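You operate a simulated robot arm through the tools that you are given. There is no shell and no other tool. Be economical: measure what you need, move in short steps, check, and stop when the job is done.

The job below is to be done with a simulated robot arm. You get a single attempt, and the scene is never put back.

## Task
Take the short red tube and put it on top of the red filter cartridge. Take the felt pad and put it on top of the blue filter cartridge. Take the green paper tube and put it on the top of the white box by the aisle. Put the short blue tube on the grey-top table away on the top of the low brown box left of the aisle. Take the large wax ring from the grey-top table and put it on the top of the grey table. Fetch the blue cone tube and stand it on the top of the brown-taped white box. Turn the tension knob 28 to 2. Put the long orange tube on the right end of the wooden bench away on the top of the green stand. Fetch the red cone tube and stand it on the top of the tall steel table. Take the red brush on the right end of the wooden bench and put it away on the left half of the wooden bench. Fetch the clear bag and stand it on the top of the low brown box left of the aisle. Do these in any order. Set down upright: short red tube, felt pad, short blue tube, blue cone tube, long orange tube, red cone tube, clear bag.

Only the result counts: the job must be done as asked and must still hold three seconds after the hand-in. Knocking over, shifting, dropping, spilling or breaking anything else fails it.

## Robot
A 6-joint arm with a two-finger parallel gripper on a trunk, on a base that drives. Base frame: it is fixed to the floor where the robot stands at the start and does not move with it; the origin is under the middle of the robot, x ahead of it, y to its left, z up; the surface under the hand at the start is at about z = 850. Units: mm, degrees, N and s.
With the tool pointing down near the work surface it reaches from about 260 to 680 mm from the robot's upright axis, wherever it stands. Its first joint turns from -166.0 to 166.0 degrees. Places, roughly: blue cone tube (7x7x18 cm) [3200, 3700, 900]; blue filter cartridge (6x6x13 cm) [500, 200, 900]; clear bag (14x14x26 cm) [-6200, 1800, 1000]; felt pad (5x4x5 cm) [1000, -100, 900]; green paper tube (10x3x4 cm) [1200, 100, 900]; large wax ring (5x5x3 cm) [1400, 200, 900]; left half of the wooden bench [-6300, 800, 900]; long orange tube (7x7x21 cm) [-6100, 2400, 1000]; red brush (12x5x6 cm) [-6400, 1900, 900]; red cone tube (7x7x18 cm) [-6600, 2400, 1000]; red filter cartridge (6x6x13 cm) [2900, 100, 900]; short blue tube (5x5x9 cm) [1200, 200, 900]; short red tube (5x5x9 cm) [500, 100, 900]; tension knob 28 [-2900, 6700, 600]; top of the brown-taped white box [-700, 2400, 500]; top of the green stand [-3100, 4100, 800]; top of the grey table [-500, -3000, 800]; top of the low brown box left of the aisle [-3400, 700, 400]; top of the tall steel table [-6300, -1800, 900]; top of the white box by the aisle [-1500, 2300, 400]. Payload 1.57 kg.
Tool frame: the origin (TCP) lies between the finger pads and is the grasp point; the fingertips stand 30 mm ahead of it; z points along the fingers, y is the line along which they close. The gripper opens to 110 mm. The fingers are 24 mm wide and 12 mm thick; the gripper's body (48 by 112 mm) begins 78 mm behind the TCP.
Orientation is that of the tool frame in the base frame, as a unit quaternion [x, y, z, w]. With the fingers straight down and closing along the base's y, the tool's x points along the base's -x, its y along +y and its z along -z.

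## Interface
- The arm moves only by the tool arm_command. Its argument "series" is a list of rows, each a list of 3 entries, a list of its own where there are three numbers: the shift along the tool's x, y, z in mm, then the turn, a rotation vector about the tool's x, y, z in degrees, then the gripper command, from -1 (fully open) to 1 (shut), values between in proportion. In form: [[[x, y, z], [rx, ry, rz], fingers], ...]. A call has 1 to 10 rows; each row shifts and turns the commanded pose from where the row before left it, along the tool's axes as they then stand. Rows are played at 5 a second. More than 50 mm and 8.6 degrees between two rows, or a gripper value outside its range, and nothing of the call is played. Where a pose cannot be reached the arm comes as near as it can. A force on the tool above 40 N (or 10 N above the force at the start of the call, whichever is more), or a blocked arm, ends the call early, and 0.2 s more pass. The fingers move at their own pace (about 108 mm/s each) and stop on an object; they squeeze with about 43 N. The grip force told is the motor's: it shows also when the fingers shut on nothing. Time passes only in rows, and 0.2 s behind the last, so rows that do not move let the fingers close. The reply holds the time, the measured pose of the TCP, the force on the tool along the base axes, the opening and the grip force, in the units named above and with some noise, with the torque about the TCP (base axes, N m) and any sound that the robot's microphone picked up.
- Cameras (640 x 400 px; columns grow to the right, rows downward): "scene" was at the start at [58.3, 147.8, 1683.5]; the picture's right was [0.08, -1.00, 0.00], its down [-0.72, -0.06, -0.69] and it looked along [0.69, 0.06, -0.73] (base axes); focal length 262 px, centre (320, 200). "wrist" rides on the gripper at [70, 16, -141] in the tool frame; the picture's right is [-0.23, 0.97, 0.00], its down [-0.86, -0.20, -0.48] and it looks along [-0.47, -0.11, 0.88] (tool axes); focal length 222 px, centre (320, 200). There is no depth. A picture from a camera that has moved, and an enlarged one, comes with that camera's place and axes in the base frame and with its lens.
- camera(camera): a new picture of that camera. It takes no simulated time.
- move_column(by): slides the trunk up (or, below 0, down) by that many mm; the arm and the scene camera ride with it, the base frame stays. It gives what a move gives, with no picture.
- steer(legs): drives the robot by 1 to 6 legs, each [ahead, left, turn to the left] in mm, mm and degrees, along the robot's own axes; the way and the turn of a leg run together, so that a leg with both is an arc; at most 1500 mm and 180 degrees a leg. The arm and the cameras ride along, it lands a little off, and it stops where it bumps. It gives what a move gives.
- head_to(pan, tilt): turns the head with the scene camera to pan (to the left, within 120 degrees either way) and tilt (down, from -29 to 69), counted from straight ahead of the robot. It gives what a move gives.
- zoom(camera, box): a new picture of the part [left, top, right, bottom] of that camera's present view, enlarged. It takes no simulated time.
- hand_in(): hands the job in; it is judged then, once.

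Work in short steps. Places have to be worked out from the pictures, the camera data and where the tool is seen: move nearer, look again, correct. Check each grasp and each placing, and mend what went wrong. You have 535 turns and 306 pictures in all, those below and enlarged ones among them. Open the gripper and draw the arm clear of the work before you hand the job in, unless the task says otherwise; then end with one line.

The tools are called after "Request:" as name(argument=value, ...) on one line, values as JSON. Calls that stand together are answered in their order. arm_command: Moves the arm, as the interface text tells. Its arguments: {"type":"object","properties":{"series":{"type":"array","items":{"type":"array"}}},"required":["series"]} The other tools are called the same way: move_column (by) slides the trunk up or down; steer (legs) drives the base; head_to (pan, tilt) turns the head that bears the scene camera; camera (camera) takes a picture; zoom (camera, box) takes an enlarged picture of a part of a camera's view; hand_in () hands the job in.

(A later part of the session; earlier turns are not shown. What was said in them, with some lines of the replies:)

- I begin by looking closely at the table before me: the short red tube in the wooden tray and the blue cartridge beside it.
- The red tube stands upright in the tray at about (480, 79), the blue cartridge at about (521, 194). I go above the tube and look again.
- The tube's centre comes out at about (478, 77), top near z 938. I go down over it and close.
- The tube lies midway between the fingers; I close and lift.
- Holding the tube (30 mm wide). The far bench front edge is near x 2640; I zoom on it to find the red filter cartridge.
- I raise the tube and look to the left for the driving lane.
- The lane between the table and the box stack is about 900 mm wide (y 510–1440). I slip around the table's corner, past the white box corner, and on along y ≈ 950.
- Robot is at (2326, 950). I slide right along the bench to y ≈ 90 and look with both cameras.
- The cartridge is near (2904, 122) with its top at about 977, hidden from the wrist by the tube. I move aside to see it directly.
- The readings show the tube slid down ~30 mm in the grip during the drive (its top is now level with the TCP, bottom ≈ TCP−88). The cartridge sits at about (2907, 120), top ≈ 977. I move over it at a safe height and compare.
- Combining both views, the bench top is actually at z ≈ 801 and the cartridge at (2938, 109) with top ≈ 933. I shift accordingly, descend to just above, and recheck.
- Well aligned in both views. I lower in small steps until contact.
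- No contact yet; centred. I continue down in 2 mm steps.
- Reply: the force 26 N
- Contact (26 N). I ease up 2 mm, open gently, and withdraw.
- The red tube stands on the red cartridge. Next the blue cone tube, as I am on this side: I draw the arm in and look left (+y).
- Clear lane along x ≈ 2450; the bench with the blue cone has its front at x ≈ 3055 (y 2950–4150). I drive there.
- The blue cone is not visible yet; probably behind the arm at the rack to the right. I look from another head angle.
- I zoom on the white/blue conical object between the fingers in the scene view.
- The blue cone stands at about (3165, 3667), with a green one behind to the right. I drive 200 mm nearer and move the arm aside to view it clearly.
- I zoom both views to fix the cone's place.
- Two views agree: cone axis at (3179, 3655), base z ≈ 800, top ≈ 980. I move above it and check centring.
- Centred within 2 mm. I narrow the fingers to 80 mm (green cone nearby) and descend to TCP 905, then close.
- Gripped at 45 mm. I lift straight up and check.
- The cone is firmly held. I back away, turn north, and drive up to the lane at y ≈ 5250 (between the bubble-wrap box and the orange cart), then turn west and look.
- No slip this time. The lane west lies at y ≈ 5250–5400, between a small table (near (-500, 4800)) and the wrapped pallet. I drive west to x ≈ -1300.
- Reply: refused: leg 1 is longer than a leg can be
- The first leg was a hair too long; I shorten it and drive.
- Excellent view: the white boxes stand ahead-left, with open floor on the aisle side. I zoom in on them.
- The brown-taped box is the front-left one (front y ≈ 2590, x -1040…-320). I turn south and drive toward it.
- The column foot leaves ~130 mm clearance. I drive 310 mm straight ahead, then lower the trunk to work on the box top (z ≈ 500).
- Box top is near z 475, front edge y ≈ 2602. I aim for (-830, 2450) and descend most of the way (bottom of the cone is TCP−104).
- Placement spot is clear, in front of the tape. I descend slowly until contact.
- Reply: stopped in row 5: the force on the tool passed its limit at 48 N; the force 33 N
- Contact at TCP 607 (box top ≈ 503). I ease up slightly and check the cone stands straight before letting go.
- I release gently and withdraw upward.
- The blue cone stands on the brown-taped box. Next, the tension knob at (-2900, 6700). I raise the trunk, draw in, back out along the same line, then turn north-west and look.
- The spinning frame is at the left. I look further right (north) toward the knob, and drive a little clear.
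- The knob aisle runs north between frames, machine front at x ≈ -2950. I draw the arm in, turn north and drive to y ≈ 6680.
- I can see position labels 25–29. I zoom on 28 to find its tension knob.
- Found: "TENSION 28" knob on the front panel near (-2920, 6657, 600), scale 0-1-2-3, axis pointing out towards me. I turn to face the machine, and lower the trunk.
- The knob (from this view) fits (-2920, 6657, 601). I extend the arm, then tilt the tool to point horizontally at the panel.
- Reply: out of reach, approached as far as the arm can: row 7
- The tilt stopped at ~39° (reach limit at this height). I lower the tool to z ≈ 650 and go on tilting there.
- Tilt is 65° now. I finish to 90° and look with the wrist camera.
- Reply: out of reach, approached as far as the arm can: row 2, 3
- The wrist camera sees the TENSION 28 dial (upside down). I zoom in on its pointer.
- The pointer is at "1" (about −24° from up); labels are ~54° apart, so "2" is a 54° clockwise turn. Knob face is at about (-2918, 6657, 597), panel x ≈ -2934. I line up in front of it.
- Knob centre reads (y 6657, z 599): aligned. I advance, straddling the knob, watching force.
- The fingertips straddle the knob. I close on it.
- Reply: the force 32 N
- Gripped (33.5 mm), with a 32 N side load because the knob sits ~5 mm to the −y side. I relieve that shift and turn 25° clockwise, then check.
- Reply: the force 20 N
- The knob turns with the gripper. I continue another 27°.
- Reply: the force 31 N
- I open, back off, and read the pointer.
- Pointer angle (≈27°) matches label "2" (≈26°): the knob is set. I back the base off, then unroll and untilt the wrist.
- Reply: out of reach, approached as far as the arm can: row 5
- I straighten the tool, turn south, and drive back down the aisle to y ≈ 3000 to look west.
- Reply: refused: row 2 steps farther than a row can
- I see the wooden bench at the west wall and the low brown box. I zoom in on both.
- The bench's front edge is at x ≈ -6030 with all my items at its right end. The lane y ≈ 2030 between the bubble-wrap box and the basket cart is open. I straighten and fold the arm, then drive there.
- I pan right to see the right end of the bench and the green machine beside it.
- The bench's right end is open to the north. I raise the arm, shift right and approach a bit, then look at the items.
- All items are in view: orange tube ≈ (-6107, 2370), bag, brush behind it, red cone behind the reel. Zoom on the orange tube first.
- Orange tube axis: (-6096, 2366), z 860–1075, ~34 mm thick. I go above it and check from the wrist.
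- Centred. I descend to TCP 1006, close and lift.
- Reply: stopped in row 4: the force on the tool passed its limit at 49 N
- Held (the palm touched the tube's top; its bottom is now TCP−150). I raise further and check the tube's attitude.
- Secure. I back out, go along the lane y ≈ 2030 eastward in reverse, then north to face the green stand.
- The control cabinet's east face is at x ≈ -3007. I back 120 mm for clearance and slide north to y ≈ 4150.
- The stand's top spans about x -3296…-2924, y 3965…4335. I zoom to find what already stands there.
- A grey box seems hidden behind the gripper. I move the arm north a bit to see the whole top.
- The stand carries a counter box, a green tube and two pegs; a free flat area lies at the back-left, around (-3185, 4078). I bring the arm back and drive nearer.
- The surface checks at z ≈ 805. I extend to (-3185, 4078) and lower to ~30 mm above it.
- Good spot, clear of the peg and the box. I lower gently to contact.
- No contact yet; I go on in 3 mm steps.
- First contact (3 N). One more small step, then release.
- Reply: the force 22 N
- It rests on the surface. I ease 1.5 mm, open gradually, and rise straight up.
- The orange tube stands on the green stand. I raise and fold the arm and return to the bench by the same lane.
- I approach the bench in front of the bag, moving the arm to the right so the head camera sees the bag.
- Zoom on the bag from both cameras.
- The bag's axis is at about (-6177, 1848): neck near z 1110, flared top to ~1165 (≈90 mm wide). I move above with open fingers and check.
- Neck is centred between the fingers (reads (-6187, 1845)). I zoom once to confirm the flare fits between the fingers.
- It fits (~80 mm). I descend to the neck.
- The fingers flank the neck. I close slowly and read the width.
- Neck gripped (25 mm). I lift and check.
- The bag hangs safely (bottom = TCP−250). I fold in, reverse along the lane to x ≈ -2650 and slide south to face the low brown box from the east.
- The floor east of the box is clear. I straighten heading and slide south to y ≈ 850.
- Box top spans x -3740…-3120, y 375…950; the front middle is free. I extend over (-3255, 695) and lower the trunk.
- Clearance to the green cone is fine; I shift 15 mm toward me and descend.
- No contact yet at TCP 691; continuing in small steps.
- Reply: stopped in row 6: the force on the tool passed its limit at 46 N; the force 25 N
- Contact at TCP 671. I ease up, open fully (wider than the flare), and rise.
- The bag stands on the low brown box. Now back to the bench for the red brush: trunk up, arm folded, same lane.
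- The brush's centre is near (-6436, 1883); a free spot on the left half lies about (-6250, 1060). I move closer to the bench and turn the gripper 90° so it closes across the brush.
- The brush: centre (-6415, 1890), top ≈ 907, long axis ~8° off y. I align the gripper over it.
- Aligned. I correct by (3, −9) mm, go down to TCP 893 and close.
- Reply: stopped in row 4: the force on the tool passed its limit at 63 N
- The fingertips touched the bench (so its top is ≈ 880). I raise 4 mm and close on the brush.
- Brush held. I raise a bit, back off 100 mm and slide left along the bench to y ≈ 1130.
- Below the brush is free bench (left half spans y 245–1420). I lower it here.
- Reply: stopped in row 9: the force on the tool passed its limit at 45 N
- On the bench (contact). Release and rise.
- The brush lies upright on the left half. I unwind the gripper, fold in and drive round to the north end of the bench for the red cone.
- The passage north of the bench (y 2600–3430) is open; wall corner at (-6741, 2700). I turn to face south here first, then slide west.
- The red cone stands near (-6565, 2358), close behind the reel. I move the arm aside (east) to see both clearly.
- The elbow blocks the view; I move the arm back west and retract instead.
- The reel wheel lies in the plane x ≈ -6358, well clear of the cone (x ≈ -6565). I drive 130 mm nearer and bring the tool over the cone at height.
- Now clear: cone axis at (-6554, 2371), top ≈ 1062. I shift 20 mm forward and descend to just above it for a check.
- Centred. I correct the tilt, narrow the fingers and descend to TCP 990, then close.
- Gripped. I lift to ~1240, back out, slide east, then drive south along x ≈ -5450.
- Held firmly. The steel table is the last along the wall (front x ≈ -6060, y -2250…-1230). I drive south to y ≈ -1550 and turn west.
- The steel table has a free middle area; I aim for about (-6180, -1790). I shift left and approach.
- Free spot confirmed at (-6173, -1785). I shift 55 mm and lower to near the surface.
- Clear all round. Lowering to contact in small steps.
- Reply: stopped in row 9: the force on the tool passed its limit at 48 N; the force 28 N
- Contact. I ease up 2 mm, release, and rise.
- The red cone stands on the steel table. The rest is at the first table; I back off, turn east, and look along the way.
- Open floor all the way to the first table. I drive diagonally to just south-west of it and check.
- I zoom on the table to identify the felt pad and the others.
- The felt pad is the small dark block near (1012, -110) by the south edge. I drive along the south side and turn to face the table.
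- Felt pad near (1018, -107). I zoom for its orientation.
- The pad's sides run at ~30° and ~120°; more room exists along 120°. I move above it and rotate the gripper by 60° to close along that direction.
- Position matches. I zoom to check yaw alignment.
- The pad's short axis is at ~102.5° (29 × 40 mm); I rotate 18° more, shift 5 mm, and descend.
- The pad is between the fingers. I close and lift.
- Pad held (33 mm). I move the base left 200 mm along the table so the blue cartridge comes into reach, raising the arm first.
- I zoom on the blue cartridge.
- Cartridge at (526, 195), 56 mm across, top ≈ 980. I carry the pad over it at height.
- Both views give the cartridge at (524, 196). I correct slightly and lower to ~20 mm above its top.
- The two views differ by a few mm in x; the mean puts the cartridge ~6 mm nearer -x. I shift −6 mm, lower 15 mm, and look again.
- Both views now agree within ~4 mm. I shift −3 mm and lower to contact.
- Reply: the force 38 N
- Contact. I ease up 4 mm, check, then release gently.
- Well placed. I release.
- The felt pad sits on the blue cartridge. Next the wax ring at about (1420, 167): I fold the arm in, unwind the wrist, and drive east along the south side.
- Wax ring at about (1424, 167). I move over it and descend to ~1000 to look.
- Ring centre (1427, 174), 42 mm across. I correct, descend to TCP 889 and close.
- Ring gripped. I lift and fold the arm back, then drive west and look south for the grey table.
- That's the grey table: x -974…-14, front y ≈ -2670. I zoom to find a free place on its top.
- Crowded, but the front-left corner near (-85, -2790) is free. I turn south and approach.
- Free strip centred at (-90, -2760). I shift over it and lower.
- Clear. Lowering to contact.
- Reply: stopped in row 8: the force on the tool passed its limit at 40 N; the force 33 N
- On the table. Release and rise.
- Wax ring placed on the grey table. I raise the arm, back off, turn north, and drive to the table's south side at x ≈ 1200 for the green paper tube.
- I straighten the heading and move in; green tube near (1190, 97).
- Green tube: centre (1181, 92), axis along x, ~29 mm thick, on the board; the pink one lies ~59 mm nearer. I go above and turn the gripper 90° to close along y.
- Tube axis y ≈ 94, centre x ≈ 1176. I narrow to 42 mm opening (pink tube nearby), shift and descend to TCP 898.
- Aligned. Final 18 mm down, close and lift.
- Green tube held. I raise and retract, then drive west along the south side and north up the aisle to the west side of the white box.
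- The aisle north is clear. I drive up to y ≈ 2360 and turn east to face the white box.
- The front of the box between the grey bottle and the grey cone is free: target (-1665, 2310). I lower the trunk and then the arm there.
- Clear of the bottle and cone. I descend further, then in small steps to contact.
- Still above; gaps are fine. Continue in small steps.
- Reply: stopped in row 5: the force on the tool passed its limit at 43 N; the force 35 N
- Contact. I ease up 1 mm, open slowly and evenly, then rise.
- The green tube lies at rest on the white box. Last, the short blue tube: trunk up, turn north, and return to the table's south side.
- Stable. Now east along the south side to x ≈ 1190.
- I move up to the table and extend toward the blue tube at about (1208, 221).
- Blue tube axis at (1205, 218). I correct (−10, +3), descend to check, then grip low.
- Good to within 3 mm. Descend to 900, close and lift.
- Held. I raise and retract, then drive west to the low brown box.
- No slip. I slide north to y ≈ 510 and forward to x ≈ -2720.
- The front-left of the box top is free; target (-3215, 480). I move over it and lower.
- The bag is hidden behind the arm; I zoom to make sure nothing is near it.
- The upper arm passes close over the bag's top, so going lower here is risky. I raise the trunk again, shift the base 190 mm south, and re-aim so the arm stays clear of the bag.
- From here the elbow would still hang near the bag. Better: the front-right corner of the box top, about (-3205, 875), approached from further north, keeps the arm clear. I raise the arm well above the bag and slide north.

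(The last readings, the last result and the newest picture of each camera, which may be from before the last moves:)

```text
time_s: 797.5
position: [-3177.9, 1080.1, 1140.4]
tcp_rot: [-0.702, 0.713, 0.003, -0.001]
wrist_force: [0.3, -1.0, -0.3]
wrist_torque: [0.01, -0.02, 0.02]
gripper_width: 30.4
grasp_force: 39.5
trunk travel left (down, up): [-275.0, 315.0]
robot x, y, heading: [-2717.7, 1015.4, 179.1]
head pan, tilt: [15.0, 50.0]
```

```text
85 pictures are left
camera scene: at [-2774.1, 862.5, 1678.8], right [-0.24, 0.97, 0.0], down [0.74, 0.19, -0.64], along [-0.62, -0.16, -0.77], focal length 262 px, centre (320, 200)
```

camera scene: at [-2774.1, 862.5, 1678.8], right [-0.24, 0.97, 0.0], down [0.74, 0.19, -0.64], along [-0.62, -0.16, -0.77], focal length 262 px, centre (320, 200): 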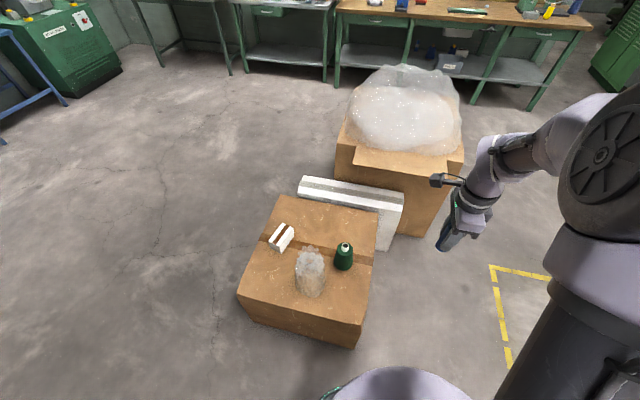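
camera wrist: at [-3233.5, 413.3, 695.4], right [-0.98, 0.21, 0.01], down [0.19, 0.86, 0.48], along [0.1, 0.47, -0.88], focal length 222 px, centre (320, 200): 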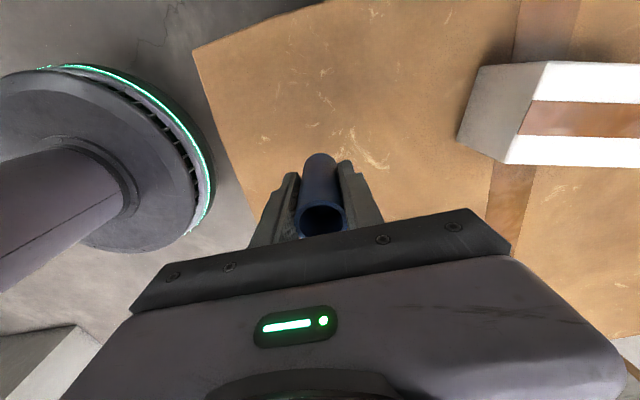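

Clear view now. I aim at (-3215, 870), lower the trunk, then the arm.

Request:
arm_command(series=[[[42, 7, 0], [0, 0, 0], 1], [[42, 7, 0], [0, 0, 0], 1], [[42, 7, 0], [0, 0, 0], 1], [[42, 7, 0], [0, 0, 0], 1], [[42, 6, 0], [0, 0, 0], 1], [[0, 0, 45], [0, 0, 0], 1], [[0, 0, 45], [0, 0, 0], 1]])

Request:
move_column(by=-270)

Request:
arm_command(series=[[[0, 0, 45], [0, 0, 0], 1], [[0, 0, 45], [0, 0, 0], 1], [[0, 0, 45], [0, 0, 0], 1], [[0, 0, 40], [0, 0, 0], 1], [[0, 0, 0], [0, 0, 0], 1]])

Request:
camera(camera="scene")

Request:
camera(camera="wrist")

```text
time_s: 799.1
position: [-3215.5, 866.0, 1049.8]
tcp_rot: [-0.702, 0.712, 0.002, 0.0]
wrist_force: [-0.6, 0.2, -0.5]
wrist_torque: [-0.03, 0.0, -0.01]
gripper_width: 30.1
grasp_force: 39.3
trunk travel left (down, up): [-275.0, 315.0]
robot x, y, heading: [-2712.2, 1020.6, 179.0]
head pan, tilt: [15.0, 50.0]
```

```text
time_s: 801.9
position: [-3215.8, 868.6, 781.3]
tcp_rot: [-0.702, 0.713, 0.002, -0.001]
wrist_force: [-0.7, -0.2, -0.8]
wrist_torque: [0.01, -0.01, 0.01]
gripper_width: 30.5
grasp_force: 39.8
trunk travel left (down, up): [-5.0, 585.0]
robot x, y, heading: [-2715.6, 1025.6, 179.0]
head pan, tilt: [15.0, 50.0]
```

```text
time_s: 803.1
position: [-3215.7, 867.9, 604.3]
tcp_rot: [-0.702, 0.712, 0.002, -0.001]
wrist_force: [0.0, -0.4, -0.4]
wrist_torque: [0.0, -0.01, 0.01]
gripper_width: 30.3
grasp_force: 39.6
trunk travel left (down, up): [-5.0, 585.0]
robot x, y, heading: [-2715.2, 1020.2, 179.2]
head pan, tilt: [15.0, 50.0]
```

```text
84 pictures are left
camera scene: at [-2774.3, 862.5, 1408.8], right [-0.24, 0.97, 0.0], down [0.74, 0.19, -0.64], along [-0.62, -0.16, -0.77], focal length 262 px, centre (320, 200)
```

scene: 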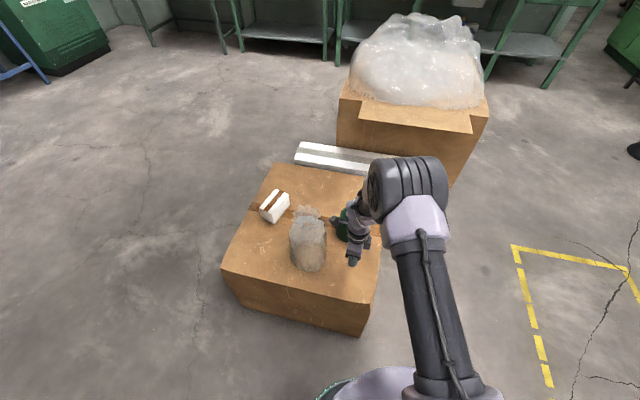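

```text
83 pictures are left
camera wrist: at [-3233.0, 798.5, 745.8], right [-0.97, 0.24, 0.01], down [0.22, 0.85, 0.48], along [0.11, 0.47, -0.88], focal length 222 px, centre (320, 200)
```

wrist: 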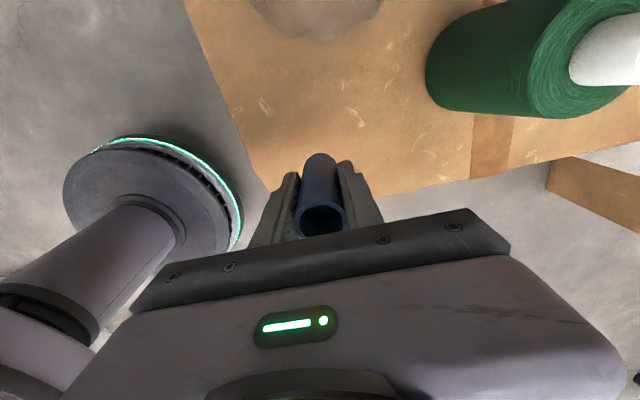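

The wrist camera would come close to the bag, so I unwind the gripper by 90° (camera swings to my side) before lowering.

Request:
arm_command(series=[[[0, 0, 0], [0, 0, -8.5], 1], [[0, 0, 0], [0, 0, -8.5], 1], [[0, 0, 0], [0, 0, -8.5], 1], [[0, 0, 0], [0, 0, -8.5], 1], [[0, 0, 0], [0, 0, -8.5], 1], [[0, 0, 0], [0, 0, -8.5], 1], [[0, 0, 0], [0, 0, -8.5], 1], [[0, 0, 0], [0, 0, -8.5], 1], [[0, 0, 0], [0, 0, -8.5], 1], [[0, 0, 0], [0, 0, -8.5], 1]])

Request:
arm_command(series=[[[0, 0, 0], [0, 0, -5], 1], [[0, 0, 0], [0, 0, 0], 1]])

Request:
camera(camera="wrist")

Request:
zoom(camera="scene", box=[220, 160, 420, 340])

```text
time_s: 805.3
position: [-3215.5, 868.1, 605.8]
tcp_rot: [0.999, -0.051, -0.002, -0.001]
wrist_force: [0.5, 0.1, -0.4]
wrist_torque: [0.0, 0.01, -0.03]
gripper_width: 30.7
grasp_force: 39.4
trunk travel left (down, up): [-5.0, 585.0]
robot x, y, heading: [-2718.1, 1022.3, 179.2]
head pan, tilt: [15.0, 50.0]
```

```text
time_s: 805.9
position: [-3215.5, 867.5, 605.5]
tcp_rot: [1.0, -0.008, -0.002, -0.001]
wrist_force: [0.2, 0.0, 0.4]
wrist_torque: [0.02, -0.01, 0.02]
gripper_width: 30.3
grasp_force: 39.7
trunk travel left (down, up): [-5.0, 585.0]
robot x, y, heading: [-2721.9, 1018.9, 178.9]
head pan, tilt: [15.0, 50.0]
```

```text
82 pictures are left
camera wrist: at [-3146.2, 851.1, 746.4], right [-0.24, -0.97, 0.0], down [-0.85, 0.21, 0.48], along [-0.47, 0.12, -0.88], focal length 222 px, centre (320, 200)
```

wrist: 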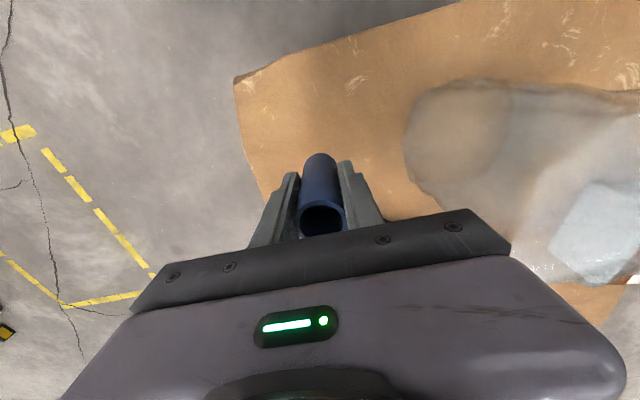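

```text
2.22 times, centred on (320, 250) of scene
camera zoom: at [-2774.1, 862.6, 1408.8], right [-0.24, 0.97, 0.0], down [0.74, 0.19, -0.64], along [-0.62, -0.16, -0.77], focal length 582 px, centre (320, 89)
```

zoom: 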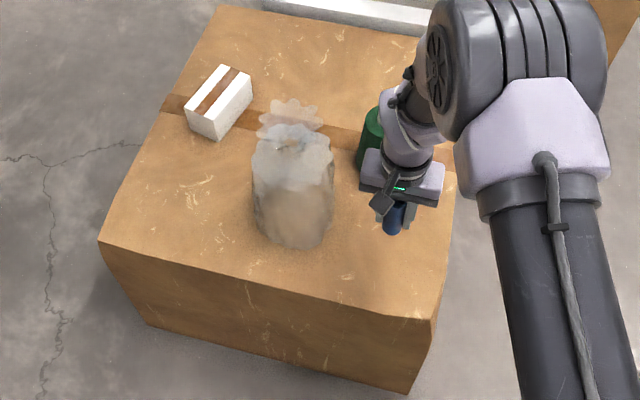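

Now well clear. Lowering to contact.

Request:
arm_command(series=[[[0, 0, 45], [0, 0, 0], 1], [[0, 0, 40], [0, 0, 0], 1], [[0, 0, 10], [0, 0, 0], 1], [[0, 0, 6], [0, 0, 0], 1], [[0, 0, 5], [0, 0, 0], 1], [[0, 0, 5], [0, 0, 0], 1], [[0, 0, 4], [0, 0, 0], 1], [[0, 0, 4], [0, 0, 0], 1], [[0, 0, 4], [0, 0, 0], 1]])

Request:
zoom(camera="scene", box=[260, 180, 420, 320])

```text
time_s: 807.2
position: [-3217.7, 870.0, 501.5]
tcp_rot: [1.0, -0.009, -0.005, 0.0]
wrist_force: [11.0, 4.6, 32.4]
wrist_torque: [0.16, -0.38, -0.01]
gripper_width: 30.5
grasp_force: 39.7
trunk travel left (down, up): [-5.0, 585.0]
robot x, y, heading: [-2711.8, 1015.8, 179.1]
head pan, tilt: [15.0, 50.0]
stopped in row 6: the force on the tool passed its limit at 58 N (the readings are from after the stop); the commanded pose is now the measured one
```

```text
2.86 times, centred on (340, 250) of scene
camera zoom: at [-2770.4, 863.7, 1409.4], right [-0.24, 0.97, 0.0], down [0.74, 0.19, -0.64], along [-0.63, -0.16, -0.76], focal length 748 px, centre (263, 57)
```

zoom: 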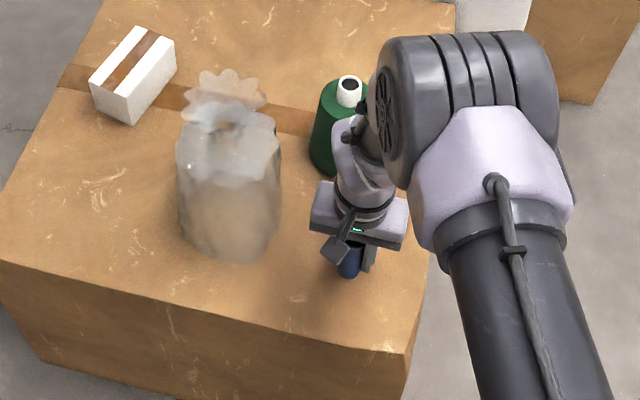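

Contact (box top ≈ 448). I ease up 3 mm and check the force drops.

Request:
arm_command(series=[[[0, 0, -3], [0, 0, 0], 1], [[0, 0, 0], [0, 0, 0], 1]])

Request:
zoom(camera="scene", box=[320, 220, 400, 290])

```text
time_s: 807.8
position: [-3217.7, 869.2, 500.8]
tcp_rot: [1.0, -0.009, -0.003, -0.001]
wrist_force: [0.4, -1.7, 3.8]
wrist_torque: [-0.13, 0.06, 0.0]
gripper_width: 30.5
grasp_force: 39.9
trunk travel left (down, up): [-5.0, 585.0]
robot x, y, heading: [-2715.6, 1023.2, 178.9]
head pan, tilt: [15.0, 50.0]
```

```text
5.71 times, centred on (360, 255) of scene
camera zoom: at [-2773.6, 862.6, 1408.7], right [-0.24, 0.97, 0.0], down [0.74, 0.19, -0.64], along [-0.62, -0.16, -0.77], focal length 1495 px, centre (91, -114)
```

zoom: 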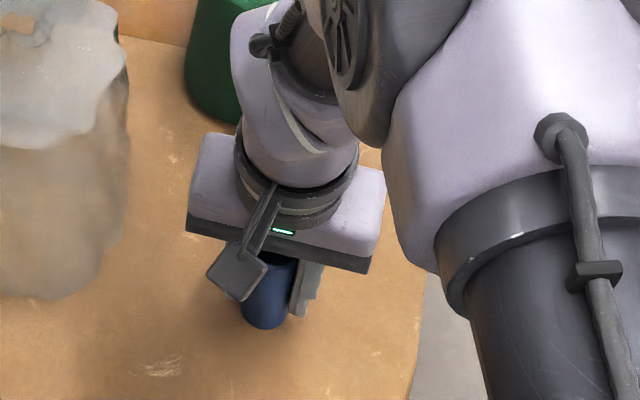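

The tube rests on the box. I release gently and rise straight up.

Request:
arm_command(series=[[[0, 0, 0], [0, 0, 0], 0.35], [[0, 0, 0], [0, 0, 0], 0.2], [[0, 0, 0], [0, 0, 0], 0], [[0, 0, 0], [0, 0, 0], 0], [[0, 0, -20], [0, 0, 0], 0], [[0, 0, -45], [0, 0, 0], 0], [[0, 0, -45], [0, 0, 0], 0], [[0, 0, -45], [0, 0, 0], 0], [[0, 0, -45], [0, 0, 0], 0]])

Request:
move_column(by=270)

Request:
arm_command(series=[[[0, 0, -45], [0, 0, 0], 0], [[0, 0, -45], [0, 0, 0], 0], [[0, 0, -45], [0, 0, 0], 0], [[45, 0, 0], [0, 0, 0], 0], [[45, 0, 0], [0, 0, 0], 0]])

Request:
steer(legs=[[-250, 0, 0]])

Request:
zoom(camera="scene", box=[180, 120, 420, 320])

```text
time_s: 809.8
position: [-3215.9, 869.7, 702.4]
tcp_rot: [1.0, -0.009, -0.003, -0.001]
wrist_force: [0.1, 0.9, 0.2]
wrist_torque: [0.0, 0.0, 0.03]
gripper_width: 55.2
grasp_force: 0.1
trunk travel left (down, up): [-5.0, 585.0]
robot x, y, heading: [-2713.5, 1022.2, 178.7]
head pan, tilt: [15.0, 50.0]
```

```text
time_s: 812.5
position: [-3216.2, 870.0, 971.8]
tcp_rot: [1.0, -0.009, -0.004, -0.001]
wrist_force: [-0.1, 0.0, 1.5]
wrist_torque: [0.01, 0.0, 0.01]
gripper_width: 54.9
grasp_force: 0.0
trunk travel left (down, up): [-275.0, 315.0]
robot x, y, heading: [-2713.8, 1020.5, 179.0]
head pan, tilt: [15.0, 50.0]
```

```text
time_s: 813.7
position: [-3125.5, 866.1, 1106.3]
tcp_rot: [1.0, -0.009, -0.004, -0.001]
wrist_force: [0.2, -0.9, 0.9]
wrist_torque: [-0.01, 0.0, 0.04]
gripper_width: 55.0
grasp_force: 0.1
trunk travel left (down, up): [-275.0, 315.0]
robot x, y, heading: [-2713.6, 1018.5, 179.1]
head pan, tilt: [15.0, 50.0]
```

```text
time_s: 815.5
position: [-2878.5, 861.0, 1104.6]
tcp_rot: [1.0, -0.005, -0.004, -0.002]
wrist_force: [0.8, -0.2, 0.3]
wrist_torque: [-0.01, 0.03, 0.01]
gripper_width: 55.2
grasp_force: 0.1
trunk travel left (down, up): [-275.0, 315.0]
robot x, y, heading: [-2473.0, 1013.8, 179.7]
head pan, tilt: [15.0, 50.0]
```

```text
2.00 times, centred on (300, 220) of scene
camera zoom: at [-2526.8, 858.9, 1678.8], right [-0.25, 0.97, 0.0], down [0.74, 0.19, -0.64], along [-0.62, -0.16, -0.77], focal length 523 px, centre (360, 160)
```

zoom: 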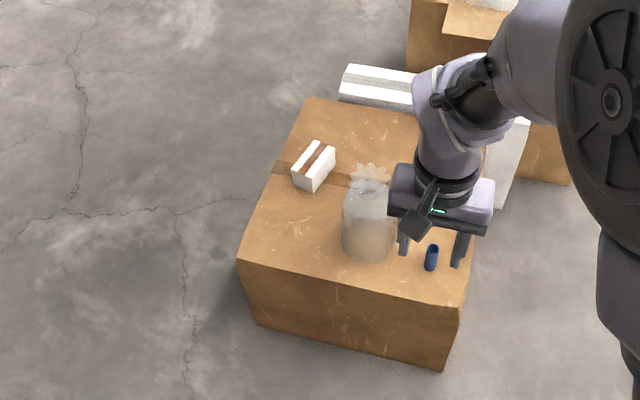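

All eleven jobs are done and checked, and the blue tube and bag stand on the low brown box. I open the gripper fully, clear of the work, and take a last look.

Request:
arm_command(series=[[[0, 0, 0], [0, 0, 0], -1], [[45, 0, -20], [0, 0, 0], -1], [[0, 0, 0], [0, 0, 0], -1]])

Request:
zoom(camera="scene", box=[180, 120, 420, 320])

```text
time_s: 816.3
position: [-2835.5, 859.3, 1123.8]
tcp_rot: [1.0, -0.007, -0.003, 0.0]
wrist_force: [-1.3, 0.3, 0.1]
wrist_torque: [0.01, 0.0, 0.01]
gripper_width: 110.0
grasp_force: 0.0
trunk travel left (down, up): [-275.0, 315.0]
robot x, y, heading: [-2469.4, 1015.5, 179.4]
head pan, tilt: [15.0, 50.0]
```

```text
2.00 times, centred on (300, 220) of scene
camera zoom: at [-2529.6, 858.7, 1678.7], right [-0.25, 0.97, 0.0], down [0.74, 0.19, -0.64], along [-0.62, -0.16, -0.77], focal length 523 px, centre (360, 160)
```

zoom: 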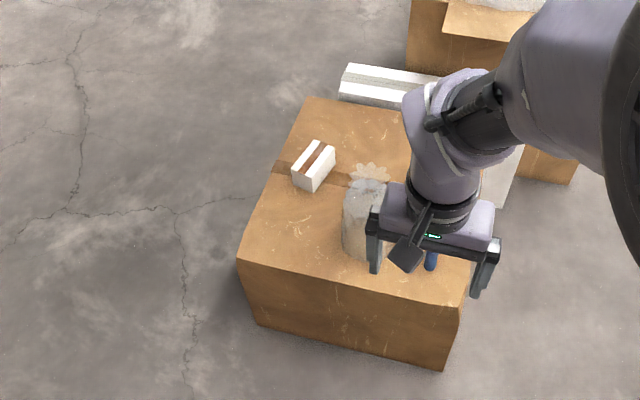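

The gripper is open and the arm clear of everything, so I hand the job in.

Request:
hand_in()

```text
The job is handed in.
```

All eleven jobs are done and handed in: the nine carries were each seen in place right after release, knob 28 reads 2, and the red brush is on the left half of the bench; the hand-in reply gave no verdict.
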